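You operate a simulated robot arm through the tools that you are given. There is no shell and no other tool.

Carry out the task below with a simulated robot arm. There is one attempt and no reset: what you move stays moved.

## Task
Fetch the short spacer and set it on the low shelf of the long bench. Then stack the seal carton that says "463" from the top of the long bench on top of the seal carton that says "527". Then put the grey wiping block on the top of the long bench away on the low shelf of the long bench. Keep to this order.

The check looks at the end state, three seconds after you hand in, the way a careful person would. Anything else that was tipped, shoved, dropped, spilled or broken makes it a failure. A push-on lid holds only when it is set on centred and level and pressed home; a screw cap is set on level and turned clockwise until tight.

## Robot
A 7-joint arm with a fingered hand, fixed in place. Base frame: the origin is at the foot of the arm, x ahead of it, y to its left, z up; the work surface is at about z = 860. Lengths are in mm, angles in degrees, forces in N, time in s.
With the tool pointing down near the work surface it reaches from about 400 to 740 mm from the base axis. Its first joint turns from -166.0 to 166.0 degrees. Payload 3.4 kg.
The TCP is the grasp point between the finger pads, 25 mm short of the fingertips. In the tool frame z runs along the fingers and y along their closing line. The gripper opens to 88 mm. The gripper's body begins 29 mm behind the TCP. The gripper is a hand of 3 fingers: y runs from the thumb to the fingers, the wrist lies at [-13, -106, -174] in the tool frame, and closing takes about 1.5 s.
Orientation is that of the tool frame in the base frame, as [roll, pitch, yaw] about the fixed x, y, z axes, in that order (R = Rz(yaw) Ry(pitch) Rx(roll)). With the fingers straight down and the wrist toward the robot, the tool's x, y and z point along [0, 1, 0], [1, 0, 0] and [0, 0, -1] of the base frame.

## Interface
- The arm moves only by the tool arm_command. Its argument "rows" is a list of rows, each an object of numbers (a shift or turn left out is 0, a gripper value left out holds the last): "grip": the opening in per cent of the stroke, from 0 (shut) to 100 (fully open); "x", "y", "z": the shift along the base's x, y, z in units of 300 mm (1.0 is 300 mm); "wx", "wy", "wz": the turn, a rotation vector about the base's x, y, z in units of 45 degrees (1.0 is 45 degrees). In form: [{"grip": .., "x": .., "y": .., "z": .., "wx": .., "wy": .., "wz": ..}, ...]. A call has 1 to 20 rows; each row is the pose to reach, as a shift and turn from the pose commanded when the call began. A call with a number of a shift or a turn outside -1 to 1 is refused whole. A row lasts 0.2 s, in which the tool goes at most 50 mm and 8.6 degrees; a call with a longer step from one row to the next is refused whole, and so is a gripper value outside its range. Where a pose cannot be reached the arm comes as near as it can. A force on the tool above 40 N (or 10 N above the force at the start of the call, whichever is more), or a blocked arm, ends the call early, and 0.2 s more pass. Each finger travels about 72 mm/s and halts on what it meets, pressing with about 31 N; the grip force reading is that of the motor and also rises with nothing between the fingers. The clock runs only during rows and for 0.2 s after the last one: add rows that repeat a pose to give the fingers time. It gives the time, the measured TCP pose, the force on the tool (base axes), the opening and the grip force at its end, in the units of the frame above (readings bear some noise), with the torque about the TCP (base axes, N m) and any sound that the robot's microphone picked up, and new pictures: "show" is both (left out), scene, wrist or none.
- Cameras (640 x 400 px; columns grow to the right, rows downward): "scene" is fixed at [51.3, -499.1, 1591]; the picture's right is [0.85, -0.52, 0.00], its down [-0.32, -0.51, -0.80] and it looks along [0.42, 0.68, -0.60] (base axes); focal length 317 px, centre (320, 200). "wrist" rides on the gripper at [58, -85, -99] in the tool frame; the picture's right is [-0.67, 0.35, -0.66], its down [-0.69, -0.63, 0.37] and it looks along [-0.28, 0.69, 0.66] (tool axes); focal length 261 px, centre (320, 200). There is no depth. A picture from a camera that has moved, and an enlarged one, comes with that camera's place and axes in the base frame and with its lens.
- move_column(by): slides the trunk up (or, below 0, down) by that many mm; the arm rides with it, the base frame stays. It gives what a move gives, with no picture.
- set_grasp(shape): the hand has 3 fingers and takes this shape, open, in about a second: jaw (thumb against the fingers, like two jaws); tri (thumb and two fingers); tip (a fingertip pinch); poke (one finger out to press); point (the index stretched); flat (the hand flat); cup (the hand cupped); fist (a fist). The gripper value then closes the fingers along that shape, each until it touches; the sizes above hold for jaw. It gives what a move gives, with no picture.
- close_up(camera, box): a new picture of the part [left, top, right, bottom] of that camera's present view, enlarged. It takes no simulated time.
- hand_in(): hands the job in; it is judged then, once.

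Nothing tells you positions but the pictures and the camera data. Unless the task says otherwise, let go and move clear before handing in.

The tools are called after "Emit:" as a command line: name --argument value ..., lists and objects as JSON in quotes. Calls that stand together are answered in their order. arm_command: Moves the arm, as the interface text tells. Its arguments: {"type":"object","properties":{"rows":{"type":"array","items":{"type":"object","properties":{"grip":{"type":"number"},"x":{"type":"number"},"y":{"type":"number"},"z":{"type":"number"},"wx":{"type":"number"},"wy":{"type":"number"},"wz":{"type":"number"}}}},"show":{"type":"string","enum":["both","scene","wrist","none"]}},"required":["rows"]} The other tools are called the same way: move_column (by) slides the trunk up or down; set_grasp (shape) gives the hand a shape; close_up (camera, box) takes an enlarged picture of a part of a camera's view; hand_in () hands the job in.

At the start:

```text
time_s: 0.0
eef_pos: [304.3, 265.1, 1219.5]
tcp_rot: [180.0, 0.1, 90.1]
ft_force: [-0.6, 0.4, 0.0]
ft_torque: [0.02, 0.02, -0.02]
width: 87.8
gripper_force: 0.0
shape: jaw
trunk travel left (down, up): [-525.0, 65.0]
```

scene: 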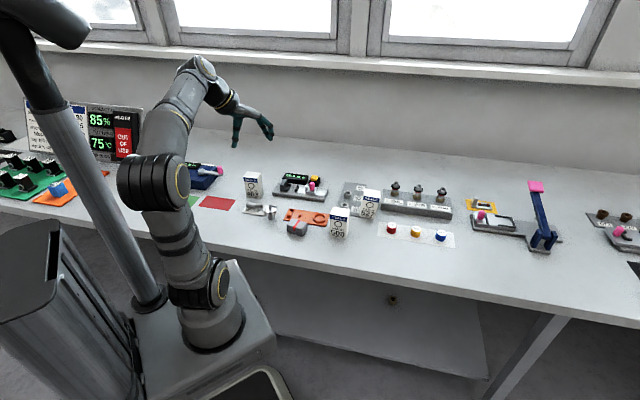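
wrist: 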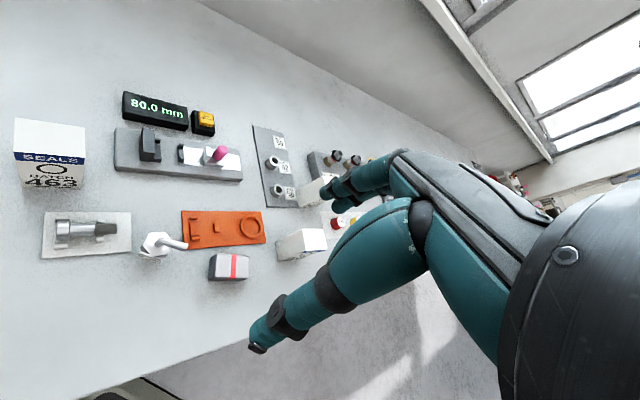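

I see a long bench with seal cartons, a gauge, a spacer rack, an orange foam tray and a grey block; the low shelf is visible under the bench. I'll take enlarged views first to identify everything.

Emit:
close_up --camera "scene" --box '[180, 150, 340, 250]'

Emit:
close_up --camera "scene" --box '[320, 160, 480, 260]'

Emit:
close_up --camera "scene" --box '[440, 160, 640, 285]'

Emit:
close_up --camera "scene" --box '[0, 90, 200, 215]'

Emit:
close_up --camera "wrist" --box '[0, 60, 320, 300]'

Emit:
close_up --camera "scene" --box '[220, 220, 620, 400]'

```text
4.00 times, centred on (260, 200) of scene
camera zoom: at [51.3, -499.1, 1591.0], right [0.85, -0.52, 0.0], down [-0.32, -0.51, -0.8], along [0.42, 0.68, -0.6], focal length 1266 px, centre (560, 200)
```

zoom: 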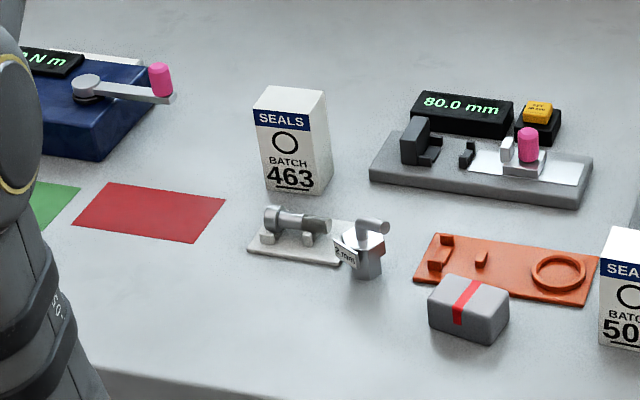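

```text
4.00 times, centred on (400, 210) of scene
camera zoom: at [51.3, -499.1, 1591.0], right [0.85, -0.52, 0.0], down [-0.32, -0.51, -0.8], along [0.42, 0.68, -0.6], focal length 1266 px, centre (0, 160)
```

zoom: 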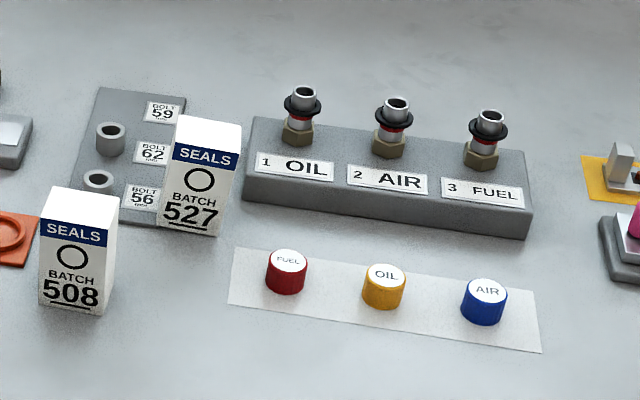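

```text
3.20 times, centred on (540, 222) of scene
camera zoom: at [51.3, -499.1, 1591.0], right [0.85, -0.52, 0.0], down [-0.32, -0.51, -0.8], along [0.42, 0.68, -0.6], focal length 1013 px, centre (-384, 128)
```

zoom: 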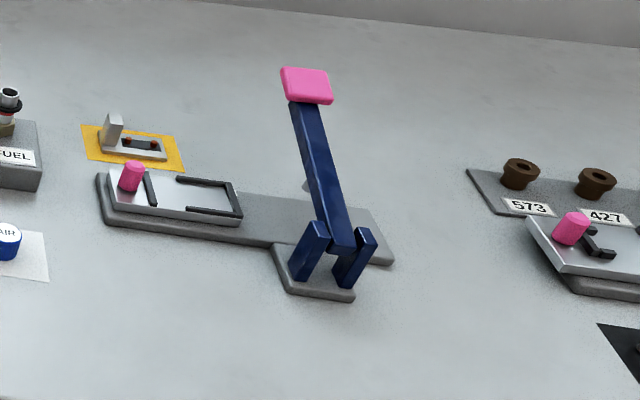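

```text
3.20 times, centred on (100, 152) of scene
camera zoom: at [51.3, -499.1, 1591.0], right [0.85, -0.52, 0.0], down [-0.32, -0.51, -0.8], along [0.42, 0.68, -0.6], focal length 1013 px, centre (1024, 352)
```

zoom: 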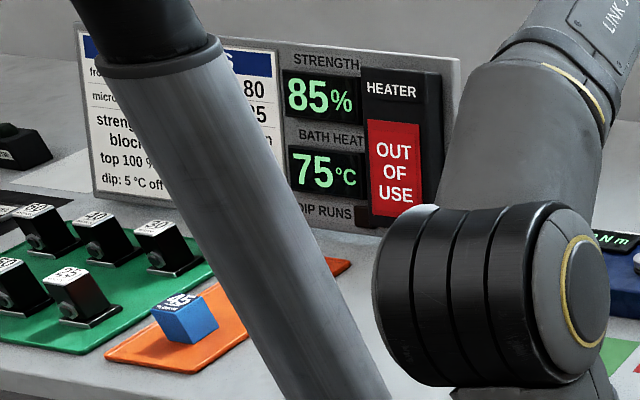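

```text
1.67 times, centred on (160, 180) of wrist
camera zoom: at [219.1, 321.9, 1317.7], right [0.35, -0.67, 0.66], down [-0.63, -0.69, -0.37], along [0.69, -0.28, -0.66], focal length 434 px, centre (587, 233)
```

zoom: 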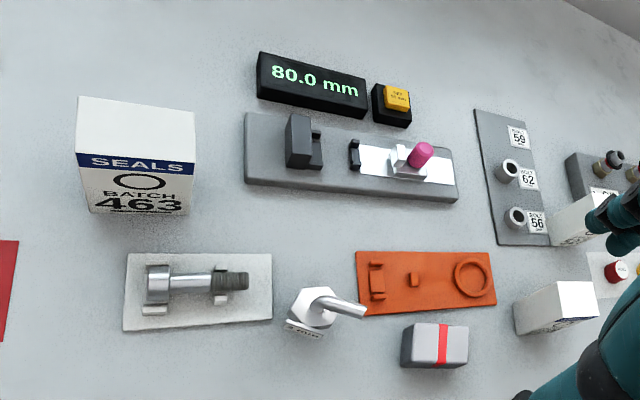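

```text
1.60 times, centred on (420, 310) of scene
camera zoom: at [51.3, -499.1, 1591.0], right [0.85, -0.52, 0.0], down [-0.32, -0.51, -0.8], along [0.42, 0.68, -0.6], focal length 507 px, centre (160, 24)
```

zoom: 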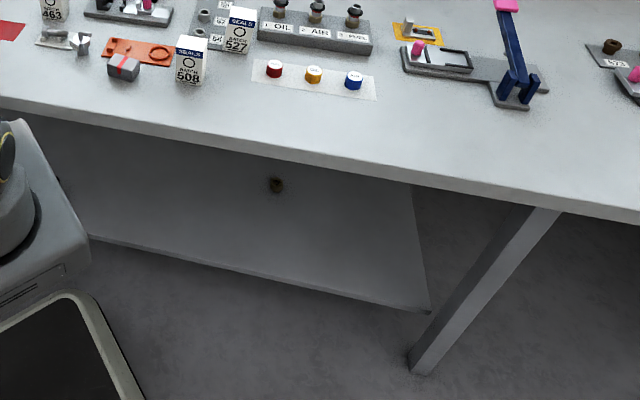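

The rack with labels 59/62/56 holds two grey tubes that may be spacers, and something small lies on the shelf. I'll zoom in more before deciding.

Emit:
close_up --camera "scene" --box '[336, 175, 400, 215]'

Emit:
close_up --camera "scene" --box '[360, 280, 424, 320]'

Emit:
close_up --camera "wrist" --box '[230, 110, 358, 190]'

Emit:
close_up --camera "wrist" --box '[220, 170, 348, 250]'

Emit:
close_up --camera "scene" --box '[560, 190, 640, 240]'

Emit:
close_up --camera "scene" --box '[455, 190, 519, 230]'

Emit:
close_up --camera "scene" --box '[230, 195, 294, 235]'

```text
10.00 times, centred on (368, 195) of scene
camera zoom: at [51.3, -499.1, 1591.0], right [0.85, -0.52, 0.0], down [-0.32, -0.51, -0.8], along [0.42, 0.68, -0.6], focal length 3166 px, centre (-160, 250)
```

zoom: 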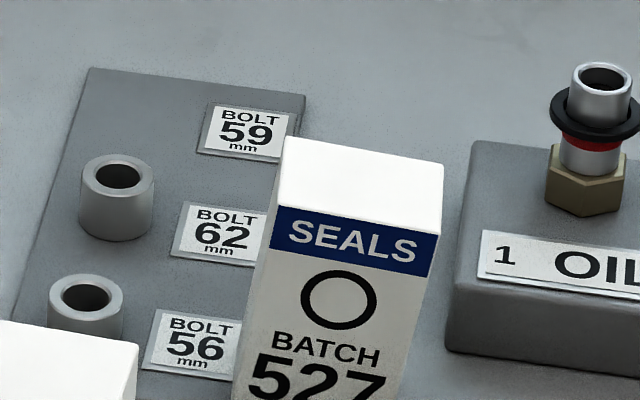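

```text
10.00 times, centred on (392, 300) of scene
camera zoom: at [51.3, -499.1, 1591.0], right [0.85, -0.52, 0.0], down [-0.32, -0.51, -0.8], along [0.42, 0.68, -0.6], focal length 3166 px, centre (-400, -800)
```

zoom: 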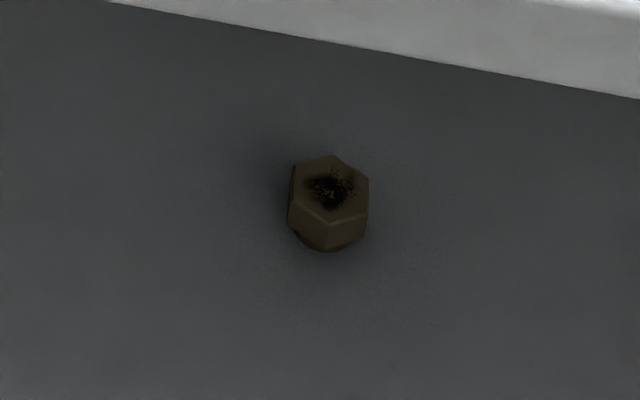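

```text
5.00 times, centred on (294, 150) of wrist
camera zoom: at [219.1, 321.9, 1317.7], right [0.35, -0.67, 0.66], down [-0.63, -0.69, -0.37], along [0.69, -0.28, -0.66], focal length 1303 px, centre (450, 450)
```

zoom: 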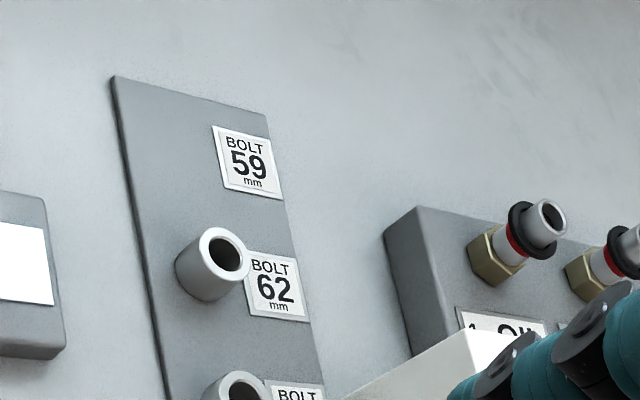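

```text
5.00 times, centred on (284, 210) of wrist
camera zoom: at [219.1, 321.9, 1317.7], right [0.35, -0.67, 0.66], down [-0.63, -0.69, -0.37], along [0.69, -0.28, -0.66], focal length 1303 px, centre (500, 150)
```

zoom: 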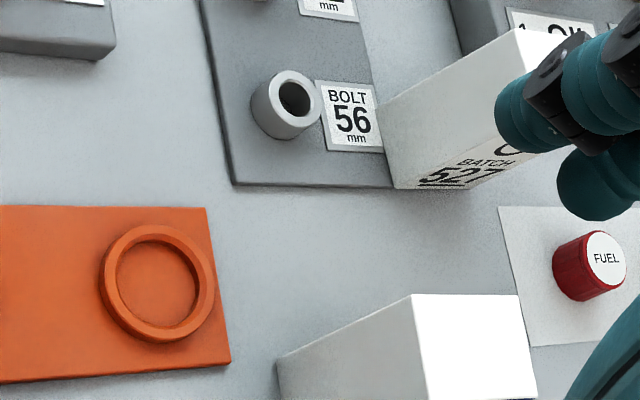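

```text
8.00 times, centred on (600, 215) of scene
camera zoom: at [51.3, -499.1, 1591.0], right [0.85, -0.52, 0.0], down [-0.32, -0.51, -0.8], along [0.42, 0.68, -0.6], focal length 2533 px, centre (-1920, 80)
```

zoom: 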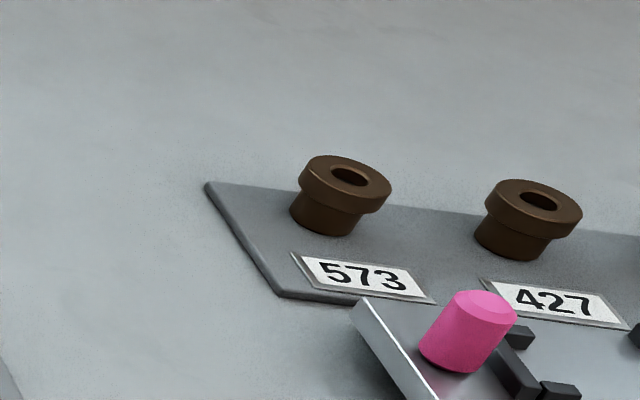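

```text
10.00 times, centred on (487, 210) of scene
camera zoom: at [51.3, -499.1, 1591.0], right [0.85, -0.52, 0.0], down [-0.32, -0.51, -0.8], along [0.42, 0.68, -0.6], focal length 3166 px, centre (-1350, 100)
```

zoom: 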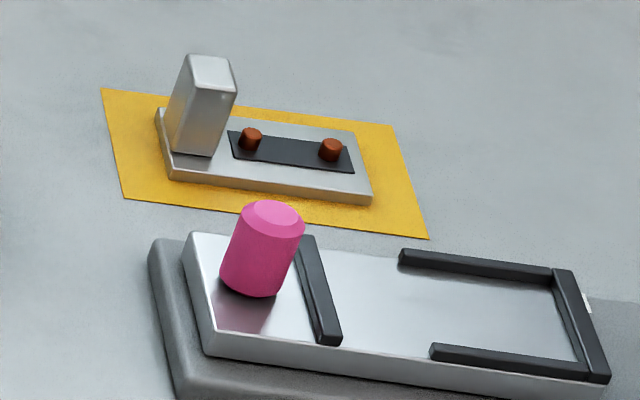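

```text
10.00 times, centred on (262, 215) of scene
camera zoom: at [51.3, -499.1, 1591.0], right [0.85, -0.52, 0.0], down [-0.32, -0.51, -0.8], along [0.42, 0.68, -0.6], focal length 3166 px, centre (900, 50)
```

zoom: 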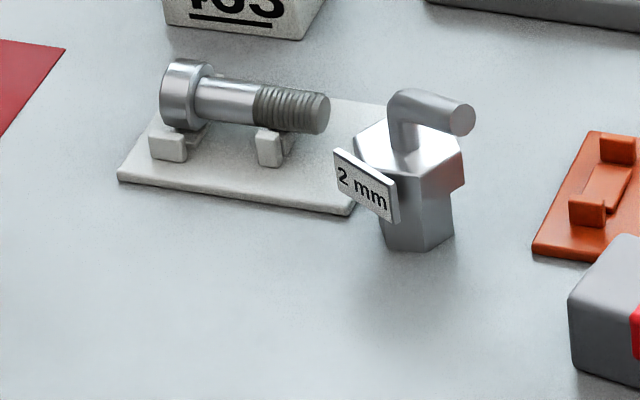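

Two tubes stand on the rack (beside 62 and 56), the cartons 463/527/508 and the grey red-banded block are in the middle of the bench, and the shelf is below. I'll bring the wrist camera closer to the rack to compare the tube heights.

Emit:
arm_command --rows '[{"x": 0.09, "y": -0.017, "z": -0.1}, {"x": 0.18, "y": -0.034, "z": -0.2}, {"x": 0.27, "y": -0.051, "z": -0.3}, {"x": 0.36, "y": -0.068, "z": -0.4}, {"x": 0.45, "y": -0.085, "z": -0.5}, {"x": 0.53, "y": -0.1, "z": -0.58}]' --show "both"

```text
time_s: 1.4
eef_pos: [464.5, 233.7, 1047.0]
tcp_rot: [180.0, 0.1, 90.0]
ft_force: [0.4, 0.0, -0.2]
ft_torque: [0.02, 0.02, -0.01]
width: 87.7
gripper_force: 0.1
shape: jaw
trunk travel left (down, up): [-525.0, 65.0]
camera wrist: at [380.1, 290.7, 1145.6], right [0.35, -0.67, 0.66], down [-0.63, -0.69, -0.37], along [0.69, -0.28, -0.66], focal length 261 px, centre (320, 200)
```

scene: 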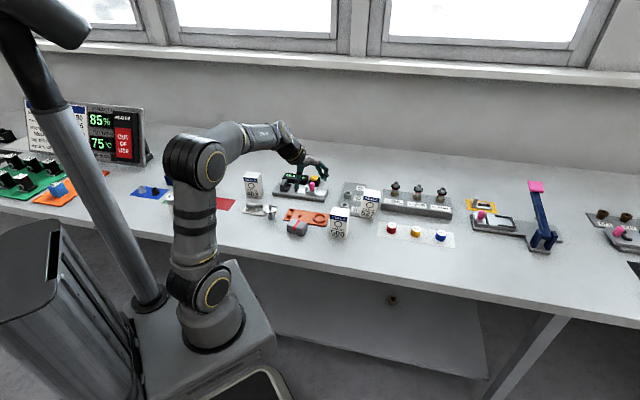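
wrist: 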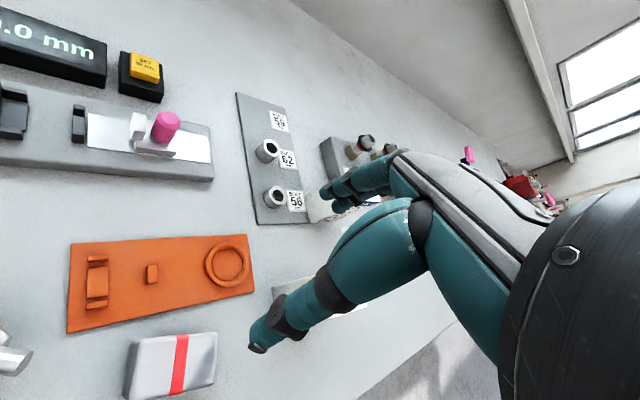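

The arm moved over the bench and the rack is closer now. I'll enlarge the rack, the far right area, and the left end.

Emit:
close_up --camera "wrist" --box '[230, 85, 358, 165]'

Emit:
close_up --camera "wrist" --box '[230, 150, 358, 230]'

Emit:
close_up --camera "wrist" --box '[450, 130, 578, 210]'

Emit:
close_up --camera "scene" --box '[120, 165, 248, 245]'

Emit:
close_up --camera "scene" --box '[0, 110, 128, 210]'

Emit:
close_up --camera "scene" --box '[560, 180, 640, 280]'

```text
5.00 times, centred on (294, 125) of wrist
camera zoom: at [380.1, 290.7, 1145.6], right [0.35, -0.67, 0.66], down [-0.63, -0.69, -0.37], along [0.69, -0.28, -0.66], focal length 1303 px, centre (450, 575)
```

zoom: 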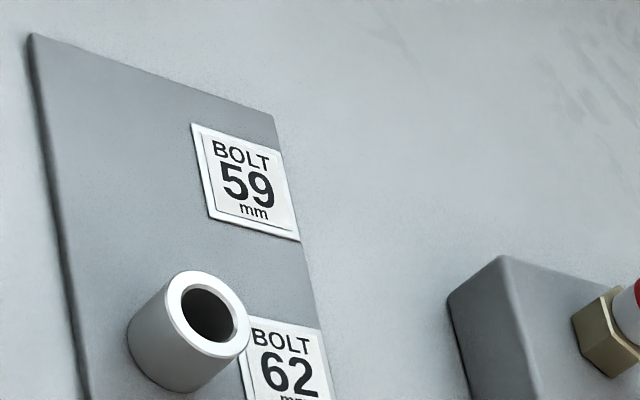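

```text
5.00 times, centred on (294, 190) of wrist
camera zoom: at [380.1, 290.7, 1145.6], right [0.35, -0.67, 0.66], down [-0.63, -0.69, -0.37], along [0.69, -0.28, -0.66], focal length 1303 px, centre (450, 250)
```

zoom: 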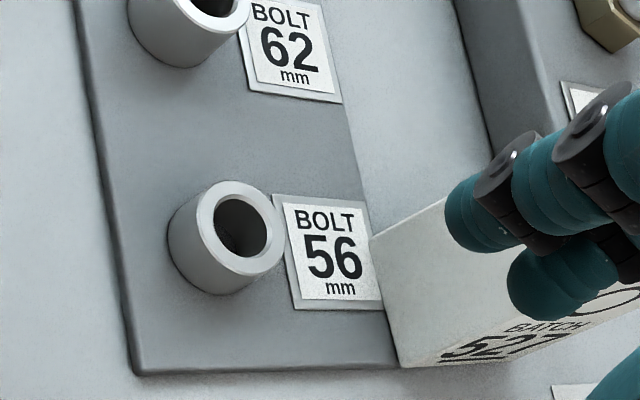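

```text
5.00 times, centred on (514, 170) of wrist
camera zoom: at [380.1, 290.7, 1145.6], right [0.35, -0.67, 0.66], down [-0.63, -0.69, -0.37], along [0.69, -0.28, -0.66], focal length 1303 px, centre (-650, 350)
```

zoom: 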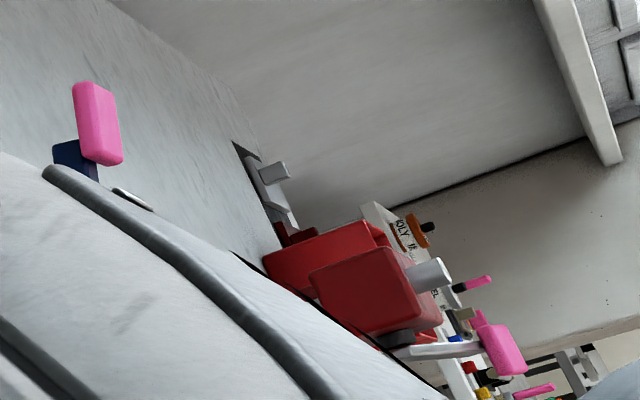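

```text
5.00 times, centred on (184, 205) of scene
camera zoom: at [51.3, -499.1, 1591.0], right [0.85, -0.52, 0.0], down [-0.32, -0.51, -0.8], along [0.42, 0.68, -0.6], focal length 1583 px, centre (1000, 175)
```

zoom: 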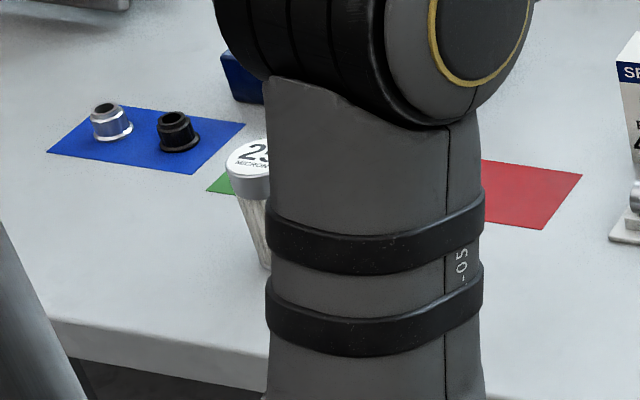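

```text
4.00 times, centred on (64, 160) of scene
camera zoom: at [51.3, -499.1, 1591.0], right [0.85, -0.52, 0.0], down [-0.32, -0.51, -0.8], along [0.42, 0.68, -0.6], focal length 1266 px, centre (1344, 360)
```

zoom: 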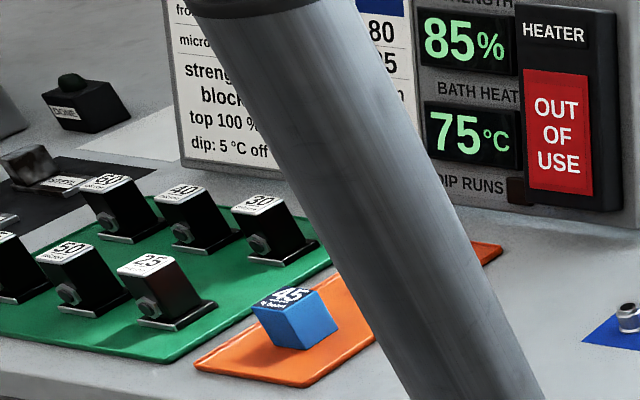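

```text
4.00 times, centred on (600, 230) of scene
camera zoom: at [51.3, -499.1, 1591.0], right [0.85, -0.52, 0.0], down [-0.32, -0.51, -0.8], along [0.42, 0.68, -0.6], focal length 1266 px, centre (-800, 80)
```

zoom: 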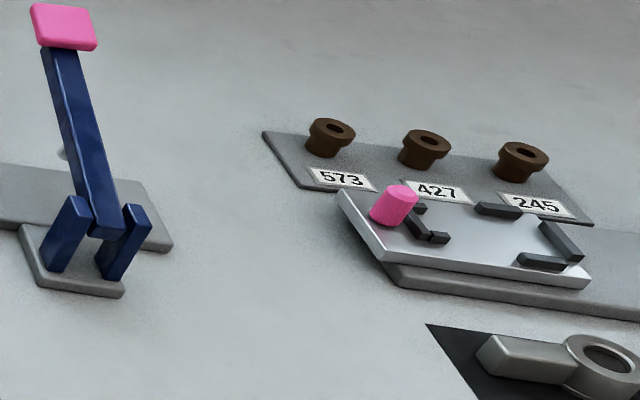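

Tube at 56 looks clearly shorter (~17 mm) than the one at 62 (~22 mm). Before touching anything I'll survey the surroundings to make sure there's no other spacer, starting to the left.

Emit:
arm_command --rows '[{"x": -0.08, "z": 0.1, "wz": 0.17}, {"x": -0.16, "z": 0.2, "wz": 0.34}, {"x": -0.24, "z": 0.3, "wz": 0.51}, {"x": -0.32, "z": 0.4, "wz": 0.68}, {"x": -0.4, "z": 0.5, "wz": 0.84}, {"x": -0.48, "y": 0.1, "z": 0.58, "wz": 1.0}]' --show "wrist"

Emit:
arm_command --rows '[{"x": -0.08, "y": 0.05, "wz": 0.17}, {"x": -0.16, "y": 0.1, "wz": 0.34}, {"x": -0.24, "y": 0.15, "wz": 0.51}, {"x": -0.32, "y": 0.2, "wz": 0.68}, {"x": -0.4, "y": 0.25, "wz": 0.84}, {"x": -0.48, "y": 0.3, "wz": 1.0}]' --show "both"

```text
time_s: 2.8
eef_pos: [319.6, 267.2, 1218.9]
tcp_rot: [-179.9, 0.0, 135.3]
ft_force: [0.4, -0.5, 0.7]
ft_torque: [-0.01, -0.01, 0.0]
width: 87.7
gripper_force: 0.1
shape: jaw
trunk travel left (down, up): [-525.0, 65.0]
camera wrist: at [218.1, 247.1, 1317.8], right [0.72, -0.22, 0.66], down [0.04, -0.93, -0.37], along [0.69, 0.29, -0.66], focal length 261 px, centre (320, 200)
```

wrist: 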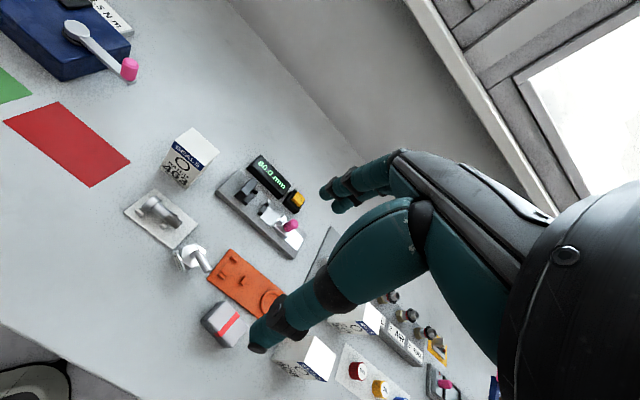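

```text
time_s: 4.2
eef_pos: [177.8, 354.8, 1220.3]
tcp_rot: [180.0, 0.0, -179.8]
ft_force: [-0.8, -0.1, -0.2]
ft_torque: [-0.01, -0.02, 0.01]
width: 88.0
gripper_force: 0.0
shape: jaw
trunk travel left (down, up): [-525.0, 65.0]
camera wrist: at [119.1, 268.7, 1318.1], right [0.67, 0.35, 0.66], down [0.69, -0.63, -0.37], along [0.28, 0.7, -0.66], focal length 261 px, centre (320, 200)
```

scene: 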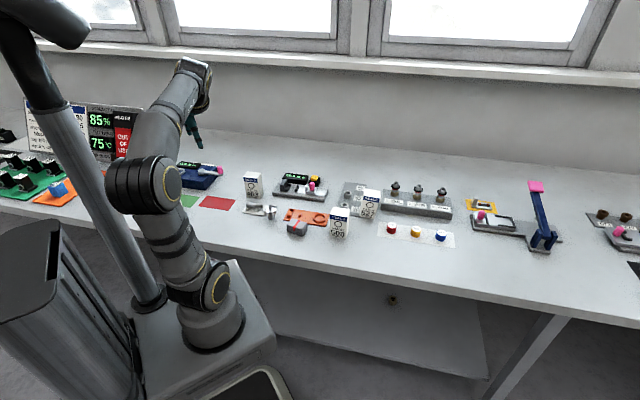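
wrist: 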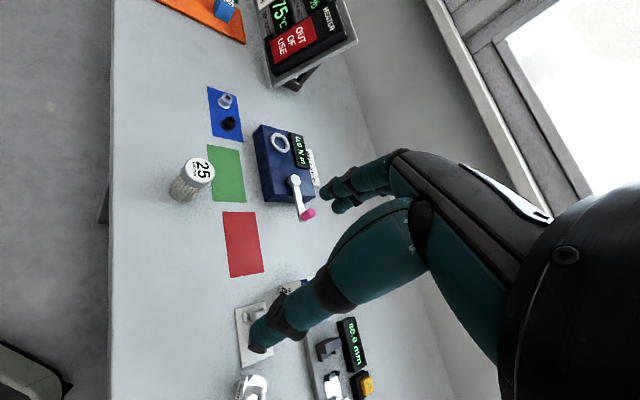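

The left part shows a blue mat with two small collars, a "25 micron" jar, and a torque unit. I'll enlarge those and continue the sweep behind the robot.

Emit:
close_up --camera "wrist" --box '[150, 70, 310, 210]'

Emit:
arm_command --rows '[{"x": -0.12, "y": 0.02, "wz": 0.17}, {"x": -0.24, "y": 0.03, "wz": 0.34}, {"x": -0.36, "y": 0.03, "wz": 0.51}, {"x": -0.48, "y": 0.03, "wz": 0.68}, {"x": -0.6, "y": 0.02, "wz": 0.84}, {"x": -0.72, "y": 0.0, "wz": 1.0}]' --show "wrist"

Emit:
arm_command --rows '[{"x": -0.12, "y": -0.05, "wz": 0.17}, {"x": -0.24, "y": -0.1, "wz": 0.34}, {"x": -0.34, "y": -0.17, "wz": 0.51}, {"x": -0.43, "y": -0.25, "wz": 0.68}, {"x": -0.52, "y": -0.35, "wz": 0.84}, {"x": -0.6, "y": -0.45, "wz": 1.0}]' --show "wrist"

```text
2.86 times, centred on (230, 140) of wrist
camera zoom: at [119.1, 268.7, 1318.1], right [0.67, 0.35, 0.66], down [0.69, -0.63, -0.37], along [0.28, 0.7, -0.66], focal length 745 px, centre (577, 371)
```

zoom: 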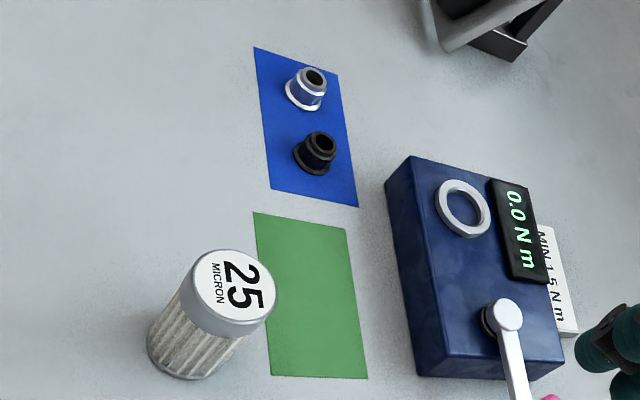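

```text
time_s: 5.6
eef_pos: [-37.9, 354.1, 1220.4]
tcp_rot: [179.9, 0.0, -134.9]
ft_force: [-0.2, 1.3, -1.9]
ft_torque: [0.02, -0.01, -0.01]
width: 87.7
gripper_force: 0.0
shape: jaw
trunk travel left (down, up): [-525.0, 65.0]
camera wrist: at [-18.7, 251.6, 1318.1], right [0.22, 0.72, 0.66], down [0.93, 0.04, -0.37], along [-0.29, 0.69, -0.66], focal length 261 px, centre (320, 200)
```

wrist: 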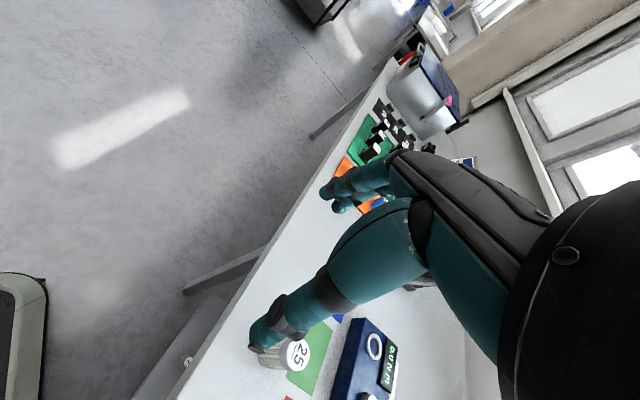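

```text
time_s: 6.8
eef_pos: [-130.3, 297.7, 1225.2]
tcp_rot: [177.7, -1.3, -109.1]
ft_force: [0.4, -0.5, 0.2]
ft_torque: [0.04, 0.0, -0.03]
width: 87.4
gripper_force: 0.1
shape: jaw
trunk travel left (down, up): [-525.0, 65.0]
stopped in row 6: the arm was blocked; the commanded pose is now the measured one
camera wrist: at [-64.5, 214.3, 1321.0], right [-0.08, 0.75, 0.65], down [0.8, 0.44, -0.41], along [-0.59, 0.49, -0.64], focal length 261 px, centre (320, 200)
```

wrist: 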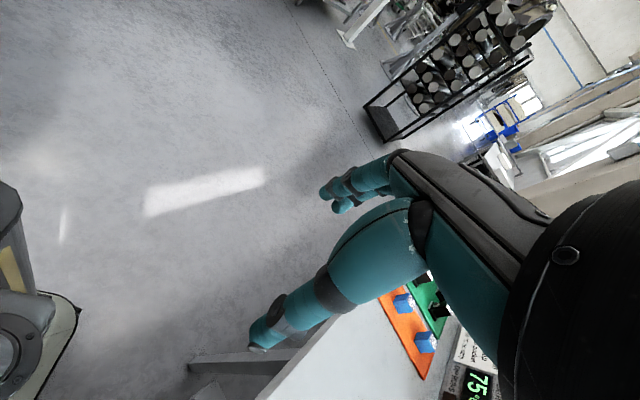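

The left-behind side has only floor and the far room, but in the previous view a small round object was visible on the low shelf. I'll go back to that view and enlarge it.

Emit:
arm_command --rows '[{"x": 0.09, "y": 0.05, "wz": -0.14}, {"x": 0.18, "y": 0.1, "wz": -0.28}, {"x": 0.27, "y": 0.15, "wz": -0.42}, {"x": 0.31, "y": 0.19, "wz": -0.56}]' --show "wrist"

Emit:
close_up --camera "wrist" --box '[120, 280, 280, 400]'

```text
time_s: 7.8
eef_pos: [-38.4, 353.3, 1225.5]
tcp_rot: [177.7, -1.5, -134.4]
ft_force: [0.8, 0.2, 1.0]
ft_torque: [-0.03, 0.0, -0.01]
width: 87.8
gripper_force: 0.1
shape: jaw
trunk travel left (down, up): [-525.0, 65.0]
camera wrist: at [-13.0, 250.9, 1321.2], right [0.25, 0.72, 0.65], down [0.91, 0.05, -0.41], along [-0.33, 0.7, -0.64], focal length 261 px, centre (320, 200)
```

wrist: 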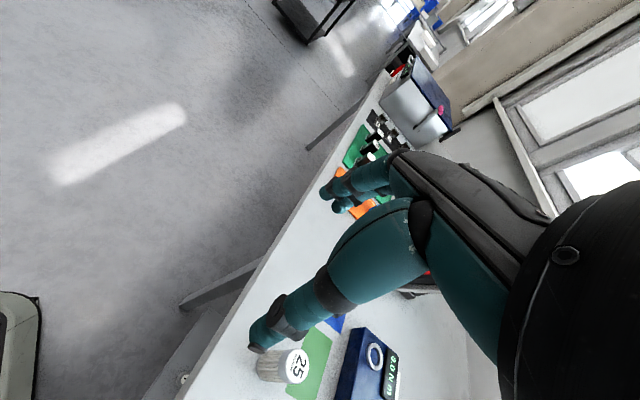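

```text
3.33 times, centred on (200, 340) of wrist
camera zoom: at [-13.0, 250.9, 1321.2], right [0.25, 0.72, 0.65], down [0.91, 0.05, -0.41], along [-0.33, 0.7, -0.64], focal length 869 px, centre (720, -267)
```

zoom: 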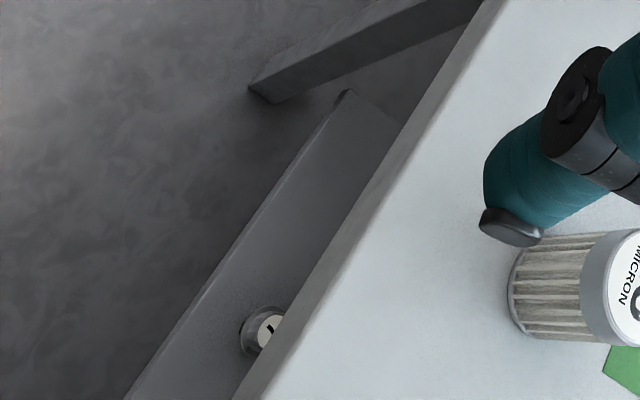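

On the low shelf at the left there's a small canister, and further right a brass hex piece; I estimate the shelf near z≈200 and set back about 100 mm from the bench front. I'll level the hand and sweep to the right side to complete the survey.

Emit:
arm_command --rows '[{"wx": -0.012, "wy": -0.06}, {"x": 0.13, "wx": -0.012, "wy": -0.06, "wz": -0.15}, {"x": 0.26, "y": -0.02, "wx": -0.006, "wy": -0.06, "wz": -0.3}, {"x": 0.39, "y": -0.04, "wx": -0.003, "wy": -0.06, "wz": -0.45}, {"x": 0.52, "y": -0.06, "wx": 0.003, "wy": -0.06, "wz": -0.6}, {"x": 0.65, "y": -0.1, "wx": 0.006, "wy": -0.06, "wz": -0.75}, {"x": 0.78, "y": -0.15, "wx": 0.01, "wy": -0.06, "wz": -0.9}, {"x": 0.88, "y": -0.2, "wx": 0.01, "wy": -0.06, "wz": -1.0}]' --show "none"

Emit:
arm_command --rows '[{"x": 0.1, "y": -0.1, "wz": -0.17}, {"x": 0.2, "y": -0.2, "wz": -0.34}, {"x": 0.3, "y": -0.3, "wz": -0.51}, {"x": 0.35, "y": -0.42, "wz": -0.68}, {"x": 0.37, "y": -0.56, "wz": -0.84}, {"x": 0.38, "y": -0.7, "wz": -1.0}]' --show "none"

Emit:
arm_command --rows '[{"x": 0.05, "y": -0.12, "wz": -0.17}, {"x": 0.05, "y": -0.26, "wz": -0.34}, {"x": 0.03, "y": -0.4, "wz": -0.51}, {"x": 0.0, "y": -0.53, "wz": -0.68}, {"x": -0.03, "y": -0.66, "wz": -0.84}, {"x": -0.06, "y": -0.8, "wz": -1.0}]' --show "wrist"

```text
time_s: 9.6
eef_pos: [225.8, 292.2, 1224.8]
tcp_rot: [178.2, 1.2, -179.4]
ft_force: [0.3, 0.1, -0.1]
ft_torque: [0.0, -0.03, -0.02]
width: 87.7
gripper_force: 0.1
shape: jaw
trunk travel left (down, up): [-525.0, 65.0]
```

```text
time_s: 11.0
eef_pos: [338.5, 81.6, 1225.9]
tcp_rot: [178.1, 1.1, 135.5]
ft_force: [0.1, 0.1, -0.5]
ft_torque: [-0.03, -0.01, 0.05]
width: 87.7
gripper_force: 0.0
shape: jaw
trunk travel left (down, up): [-525.0, 65.0]
```

```text
time_s: 12.4
eef_pos: [321.8, -158.5, 1223.7]
tcp_rot: [178.1, 1.1, 90.6]
ft_force: [0.1, 0.4, -0.7]
ft_torque: [0.03, 0.0, -0.01]
width: 87.5
gripper_force: 0.0
shape: jaw
trunk travel left (down, up): [-525.0, 65.0]
camera wrist: at [232.8, -100.1, 1319.4], right [0.34, -0.65, 0.68], down [-0.61, -0.7, -0.37], along [0.72, -0.29, -0.63], focal length 261 px, centre (320, 200)
```

wrist: 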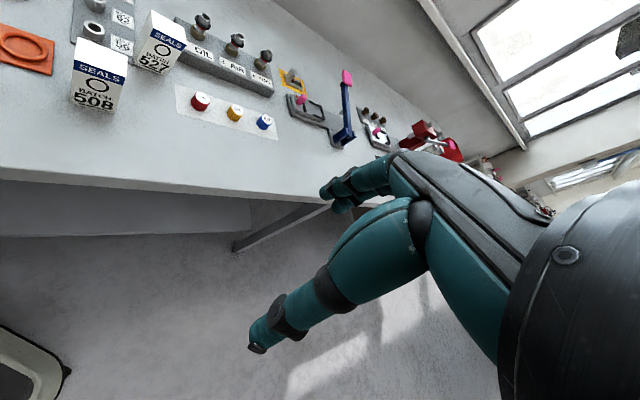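

The right part shows caps, fitting block, and floor; no other table so far within reach. I'll continue the sweep further right and behind.

Emit:
arm_command --rows '[{"wx": 0.024, "wy": 0.0425}, {"x": -0.06, "y": -0.1, "wx": 0.024, "wy": 0.0425, "wz": -0.17}, {"x": -0.15, "y": -0.2, "wx": 0.024, "wy": 0.0425, "wz": -0.34}, {"x": -0.27, "y": -0.28, "wx": 0.024, "wy": 0.0425, "wz": -0.51}, {"x": -0.4, "y": -0.34, "wx": 0.024, "wy": 0.0425, "wz": -0.68}, {"x": -0.53, "y": -0.4, "wx": 0.024, "wy": 0.0425, "wz": -0.84}, {"x": -0.66, "y": -0.44, "wx": 0.024, "wy": 0.0425, "wz": -1.0}]' --show "wrist"

Emit:
arm_command --rows '[{"x": -0.12, "y": -0.02, "wz": -0.17}, {"x": -0.24, "y": -0.03, "wz": -0.34}, {"x": -0.36, "y": -0.03, "wz": -0.51}, {"x": -0.48, "y": -0.02, "wz": -0.68}, {"x": -0.6, "y": 0.0, "wz": -0.84}, {"x": -0.72, "y": 0.02, "wz": -1.0}]' --show "both"

```text
time_s: 14.0
eef_pos: [122.5, -286.3, 1225.4]
tcp_rot: [-179.5, 0.8, 45.7]
ft_force: [-0.3, 0.5, 0.5]
ft_torque: [-0.02, -0.01, -0.02]
width: 87.7
gripper_force: 0.0
shape: jaw
trunk travel left (down, up): [-525.0, 65.0]
camera wrist: at [103.6, -185.2, 1323.1], right [-0.21, -0.72, 0.66], down [-0.93, -0.05, -0.35], along [0.29, -0.69, -0.66], focal length 261 px, centre (320, 200)
```

wrist: 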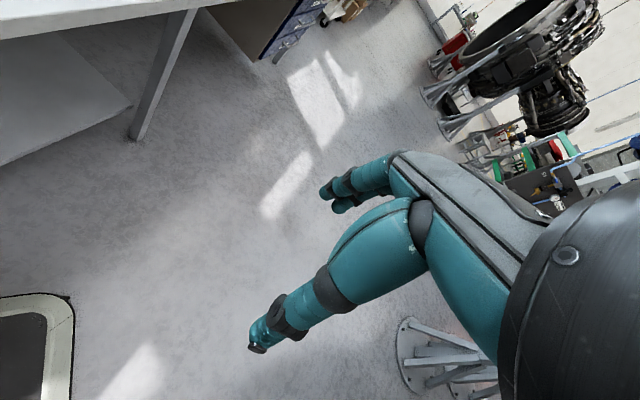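

```text
time_s: 15.6
eef_pos: [-59.1, -300.6, 1220.6]
tcp_rot: [-179.4, 1.2, 7.1]
ft_force: [0.7, -0.1, 0.1]
ft_torque: [-0.01, -0.01, 0.0]
width: 87.6
gripper_force: 0.0
shape: jaw
trunk travel left (down, up): [-525.0, 65.0]
stopped in row 6: the arm was blocked; the commanded pose is now the measured one
camera wrist: at [-11.0, -211.1, 1319.0], right [-0.61, -0.43, 0.67], down [-0.77, 0.54, -0.34], along [-0.21, -0.72, -0.66], focal length 261 px, centre (320, 200)
```

scene: 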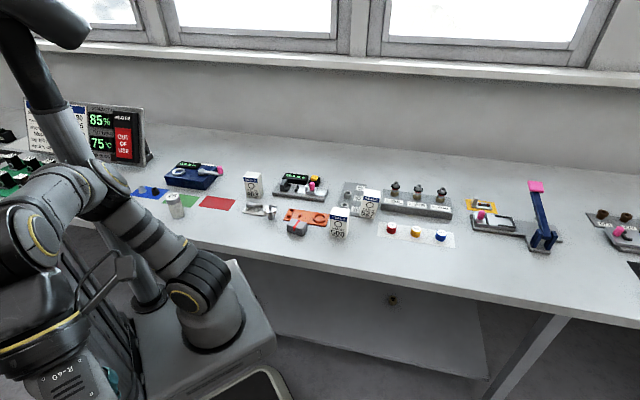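
wrist: 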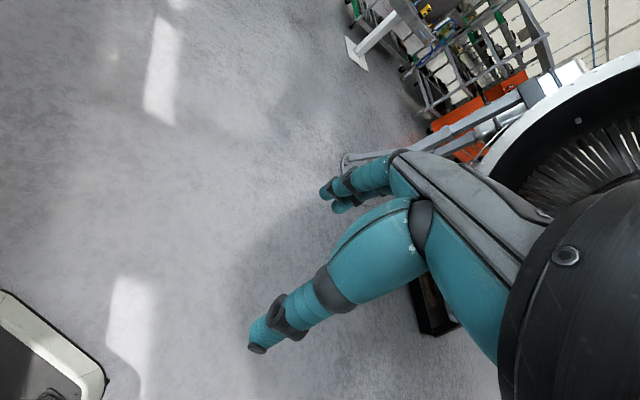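

No other table is in reach on this side either, so the tube beside "56" on the rack is the short spacer. Next I'll return the hand to the gap in front of the bench and lower the trunk a little to see what moves and to inspect the low shelf.

Emit:
arm_command --rows '[{"wx": -0.01, "wy": -0.028}, {"x": 0.12, "wx": -0.01, "wy": -0.028, "wz": 0.17}, {"x": 0.24, "wx": -0.01, "wy": -0.028, "wz": 0.34}, {"x": 0.36, "wx": -0.01, "wy": -0.028, "wz": 0.51}, {"x": 0.48, "y": 0.02, "wx": -0.01, "wy": -0.028, "wz": 0.68}, {"x": 0.6, "y": 0.05, "wx": -0.01, "wy": -0.028, "wz": 0.84}, {"x": 0.7, "y": 0.14, "wx": -0.01, "wy": -0.028, "wz": 0.84}, {"x": 0.8, "y": 0.24, "wx": -0.01, "wy": -0.028, "wz": 0.84}, {"x": 0.88, "y": 0.36, "wx": -0.01, "wy": -0.028, "wz": 0.84}, {"x": 0.97, "y": 0.46, "wx": -0.01, "wy": -0.028, "wz": 0.84}]' --show "none"

Emit:
arm_command --rows '[{"x": 0.08, "y": 0.1}, {"x": 0.16, "y": 0.2}, {"x": 0.24, "y": 0.3}, {"x": 0.32, "y": 0.4}, {"x": 0.35, "y": 0.44}]' --show "both"

```text
time_s: 17.8
eef_pos: [241.0, -155.1, 1216.6]
tcp_rot: [-177.7, 0.8, 47.9]
ft_force: [0.2, 0.7, -0.3]
ft_torque: [-0.02, -0.06, 0.01]
width: 87.8
gripper_force: 0.1
shape: jaw
trunk travel left (down, up): [-525.0, 65.0]
```

```text
time_s: 19.0
eef_pos: [333.6, -29.2, 1219.6]
tcp_rot: [179.5, 0.1, 44.7]
ft_force: [0.0, 0.2, 0.4]
ft_torque: [0.03, -0.01, 0.02]
width: 87.4
gripper_force: 0.0
shape: jaw
trunk travel left (down, up): [-525.0, 65.0]
camera wrist: at [313.9, 70.7, 1318.8], right [-0.23, -0.71, 0.66], down [-0.93, -0.04, -0.37], along [0.29, -0.7, -0.65], focal length 261 px, centre (320, 200)
```

scene: 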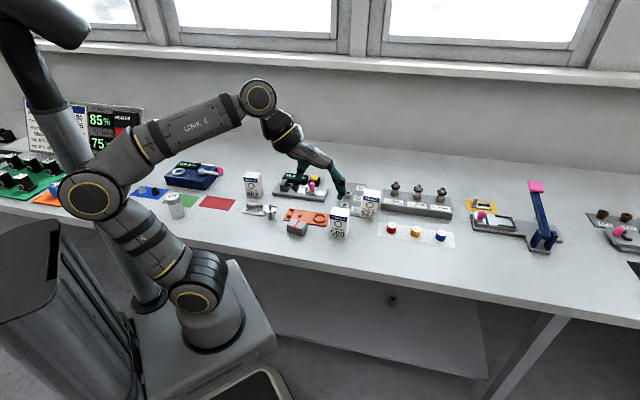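
wrist: 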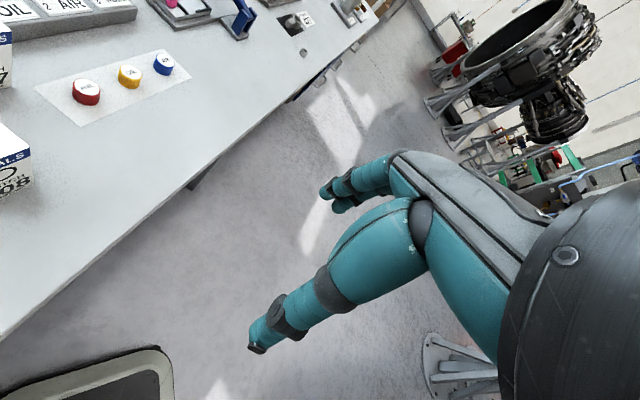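

The hand is now in the gap in front of the bench with fingers down. I'll lower the trunk by 100 mm as a trial and look.

Emit:
move_column --by -100

Emit:
close_up --camera "scene" --box '[0, 0, 640, 400]'

```text
time_s: 20.4
eef_pos: [333.6, -30.9, 1119.8]
tcp_rot: [179.6, 0.2, 44.8]
ft_force: [-0.1, 0.5, 0.4]
ft_torque: [-0.03, -0.01, 0.0]
width: 87.9
gripper_force: 0.0
shape: jaw
trunk travel left (down, up): [-425.0, 165.0]
```

```text
1.00 times, centred on (320, 200) of scene (not enlarged: the box is as wide or as high as the picture)
camera zoom: at [51.3, -499.1, 1591.0], right [0.85, -0.52, 0.0], down [-0.32, -0.51, -0.8], along [0.42, 0.68, -0.6], focal length 317 px, centre (320, 200)
```

zoom: 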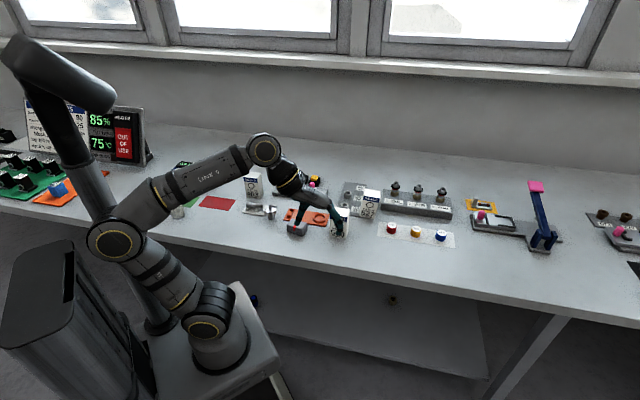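

The whole trunk assembly rides down together and the hand stays clear of the bench edge (edge ≈313 mm out, hand ≈211 mm). I'll shift back slightly for clearance and lower further.

Emit:
arm_command --rows '[{"x": -0.03, "y": -0.03}, {"x": -0.06, "y": -0.06}, {"x": -0.08, "y": -0.08}]' --show "none"

Emit:
move_column --by -425

Emit:
arm_command --rows '[{"x": 0.0}]' --show "both"

```text
time_s: 21.2
eef_pos: [309.5, -56.0, 1120.5]
tcp_rot: [179.6, 0.2, 44.9]
ft_force: [-0.2, -0.6, -1.1]
ft_torque: [0.03, 0.02, 0.02]
width: 87.8
gripper_force: 0.1
shape: jaw
trunk travel left (down, up): [-425.0, 165.0]
```

```text
refused: -425 is not a number from -400 to 400
```

```text
time_s: 21.6
eef_pos: [309.3, -55.3, 1119.2]
tcp_rot: [179.7, 0.2, 44.7]
ft_force: [0.7, 0.2, 0.2]
ft_torque: [0.0, -0.01, 0.03]
width: 87.9
gripper_force: 0.0
shape: jaw
trunk travel left (down, up): [-425.0, 165.0]
camera wrist: at [290.0, 45.4, 1217.8], right [-0.23, -0.71, 0.66], down [-0.93, -0.04, -0.37], along [0.29, -0.7, -0.66], focal length 261 px, centre (320, 200)
```

scene: 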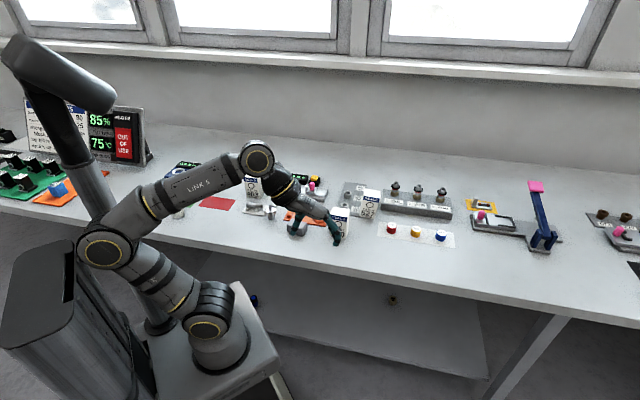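
wrist: 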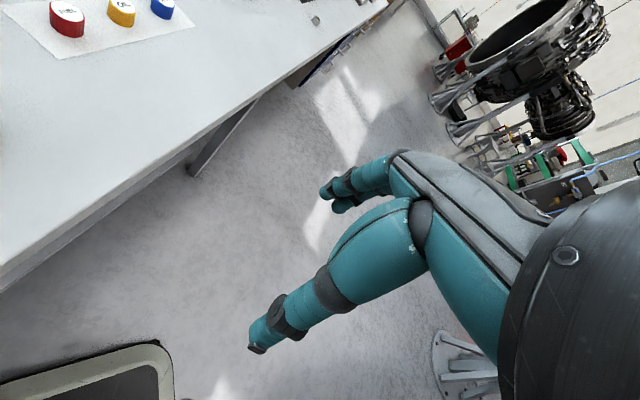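

Clearance looks fine. Lowering in two steps, checking in between.

Emit:
move_column --by -200

Emit:
move_column --by -225

Emit:
arm_command --rows '[{"x": 0.0}]' --show "both"

```text
time_s: 23.7
eef_pos: [309.4, -56.2, 920.1]
tcp_rot: [179.6, 0.2, 44.8]
ft_force: [-0.2, 0.0, -0.4]
ft_torque: [-0.01, 0.05, 0.0]
width: 87.9
gripper_force: 0.1
shape: jaw
trunk travel left (down, up): [-225.0, 365.0]
```

```text
time_s: 26.1
eef_pos: [311.5, -56.0, 693.5]
tcp_rot: [179.7, 0.4, 44.8]
ft_force: [1.1, -0.2, -0.2]
ft_torque: [-0.02, 0.02, -0.04]
width: 87.8
gripper_force: 0.1
shape: jaw
trunk travel left (down, up): [0.0, 590.0]
```

```text
time_s: 26.5
eef_pos: [312.8, -54.8, 692.5]
tcp_rot: [179.9, 0.4, 44.8]
ft_force: [-0.2, 0.9, 0.0]
ft_torque: [0.02, -0.02, -0.02]
width: 87.9
gripper_force: 0.0
shape: jaw
trunk travel left (down, up): [0.0, 590.0]
camera wrist: at [294.1, 45.4, 790.8], right [-0.23, -0.71, 0.66], down [-0.93, -0.04, -0.36], along [0.28, -0.7, -0.66], focal length 261 px, centre (320, 200)
```

scene: 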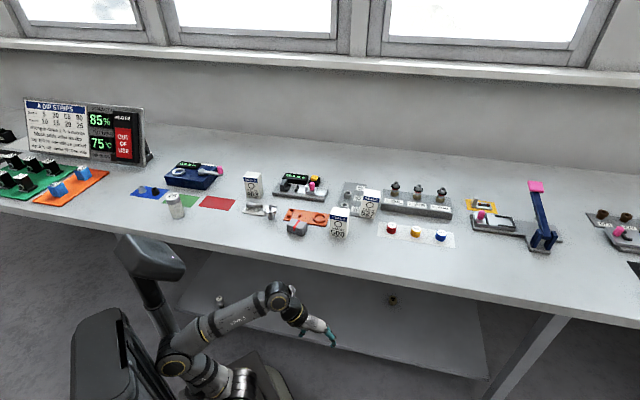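
wrist: 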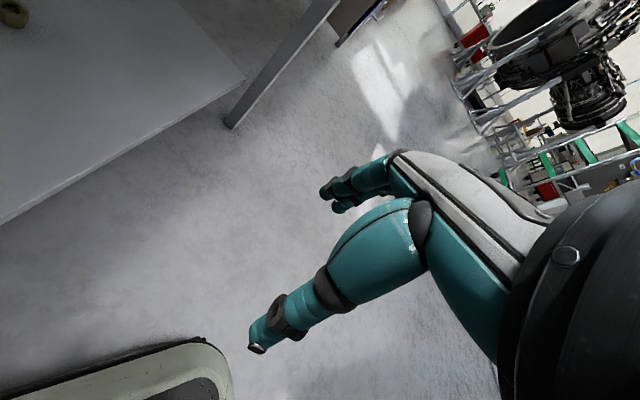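

The trunk is fully down and the low shelf is seen in both cameras. I'll lower the hand below the bench underside and turn it to look along the shelf.

Emit:
arm_command --rows '[{"z": -0.15}, {"z": -0.3}, {"z": -0.45}, {"z": -0.6}, {"z": -0.7}]' --show "none"

Emit:
arm_command --rows '[{"x": 0.03, "y": 0.05, "wz": 0.17}, {"x": 0.06, "y": 0.1, "wz": 0.34}, {"x": 0.09, "y": 0.15, "wz": 0.51}, {"x": 0.12, "y": 0.2, "wz": 0.68}, {"x": 0.15, "y": 0.25, "wz": 0.84}, {"x": 0.18, "y": 0.3, "wz": 1.0}]' --show "both"

```text
time_s: 27.7
eef_pos: [327.1, -54.1, 502.6]
tcp_rot: [179.7, 0.2, 44.6]
ft_force: [0.0, -0.2, 0.4]
ft_torque: [-0.01, -0.03, -0.01]
width: 87.8
gripper_force: 0.0
shape: jaw
out of reach, approached as far as the arm can: row 5
trunk travel left (down, up): [0.0, 590.0]
```

```text
time_s: 29.1
eef_pos: [382.6, 35.7, 497.4]
tcp_rot: [179.6, 0.2, 89.9]
ft_force: [-0.4, -0.3, 0.1]
ft_torque: [0.0, -0.01, -0.02]
width: 87.7
gripper_force: 0.0
shape: jaw
trunk travel left (down, up): [0.0, 590.0]
camera wrist: at [296.5, 93.1, 595.5], right [0.34, -0.67, 0.66], down [-0.63, -0.69, -0.37], along [0.7, -0.29, -0.65], focal length 261 px, centre (320, 200)
```

scene: 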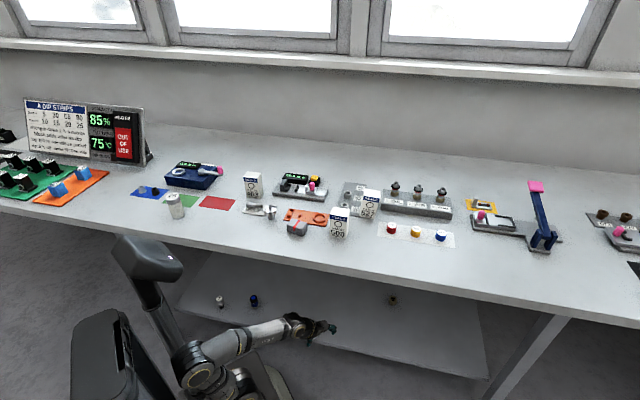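
wrist: 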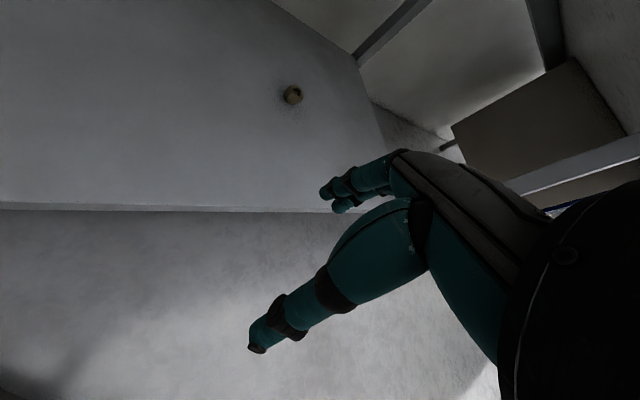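

The shelf surface works out to about z≈220 with its front edge ~415 mm out. I'll test reaching over the shelf's middle and look at it from there.

Emit:
arm_command --rows '[{"x": 0.03, "y": 0.14, "wz": 0.1}, {"x": 0.05, "y": 0.28, "wz": 0.2}, {"x": 0.08, "y": 0.42, "wz": 0.3}, {"x": 0.1, "y": 0.56, "wz": 0.4}, {"x": 0.12, "y": 0.7, "wz": 0.5}, {"x": 0.13, "y": 0.83, "wz": 0.6}]' --show "both"

```text
time_s: 30.5
eef_pos: [418.7, 288.4, 497.9]
tcp_rot: [179.7, 0.1, 116.7]
ft_force: [-0.1, 0.2, 0.3]
ft_torque: [0.0, 0.0, 0.0]
width: 88.0
gripper_force: 0.1
shape: jaw
trunk travel left (down, up): [0.0, 590.0]
camera wrist: at [314.8, 301.4, 595.8], right [0.61, -0.44, 0.66], down [-0.25, -0.9, -0.37], along [0.75, 0.06, -0.65], focal length 261 px, centre (320, 200)
```

scene: 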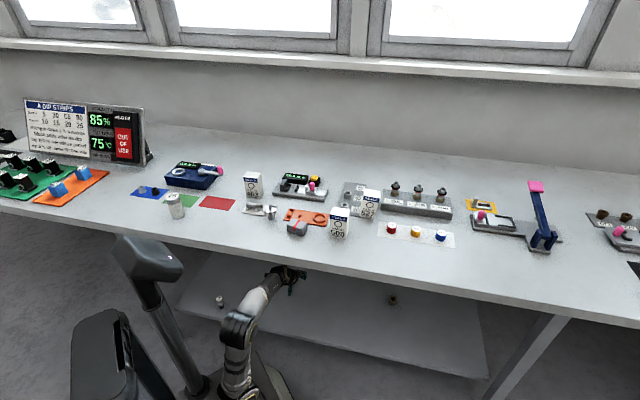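
wrist: 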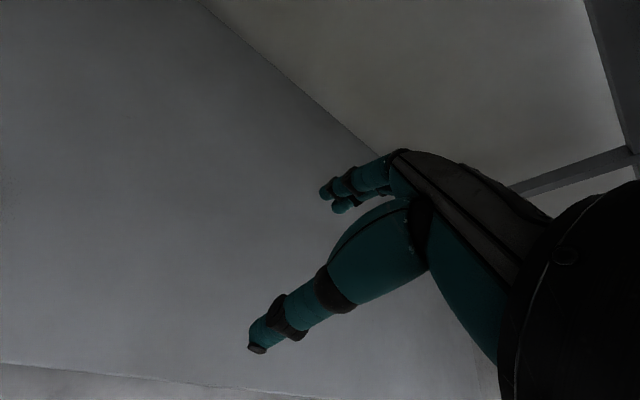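

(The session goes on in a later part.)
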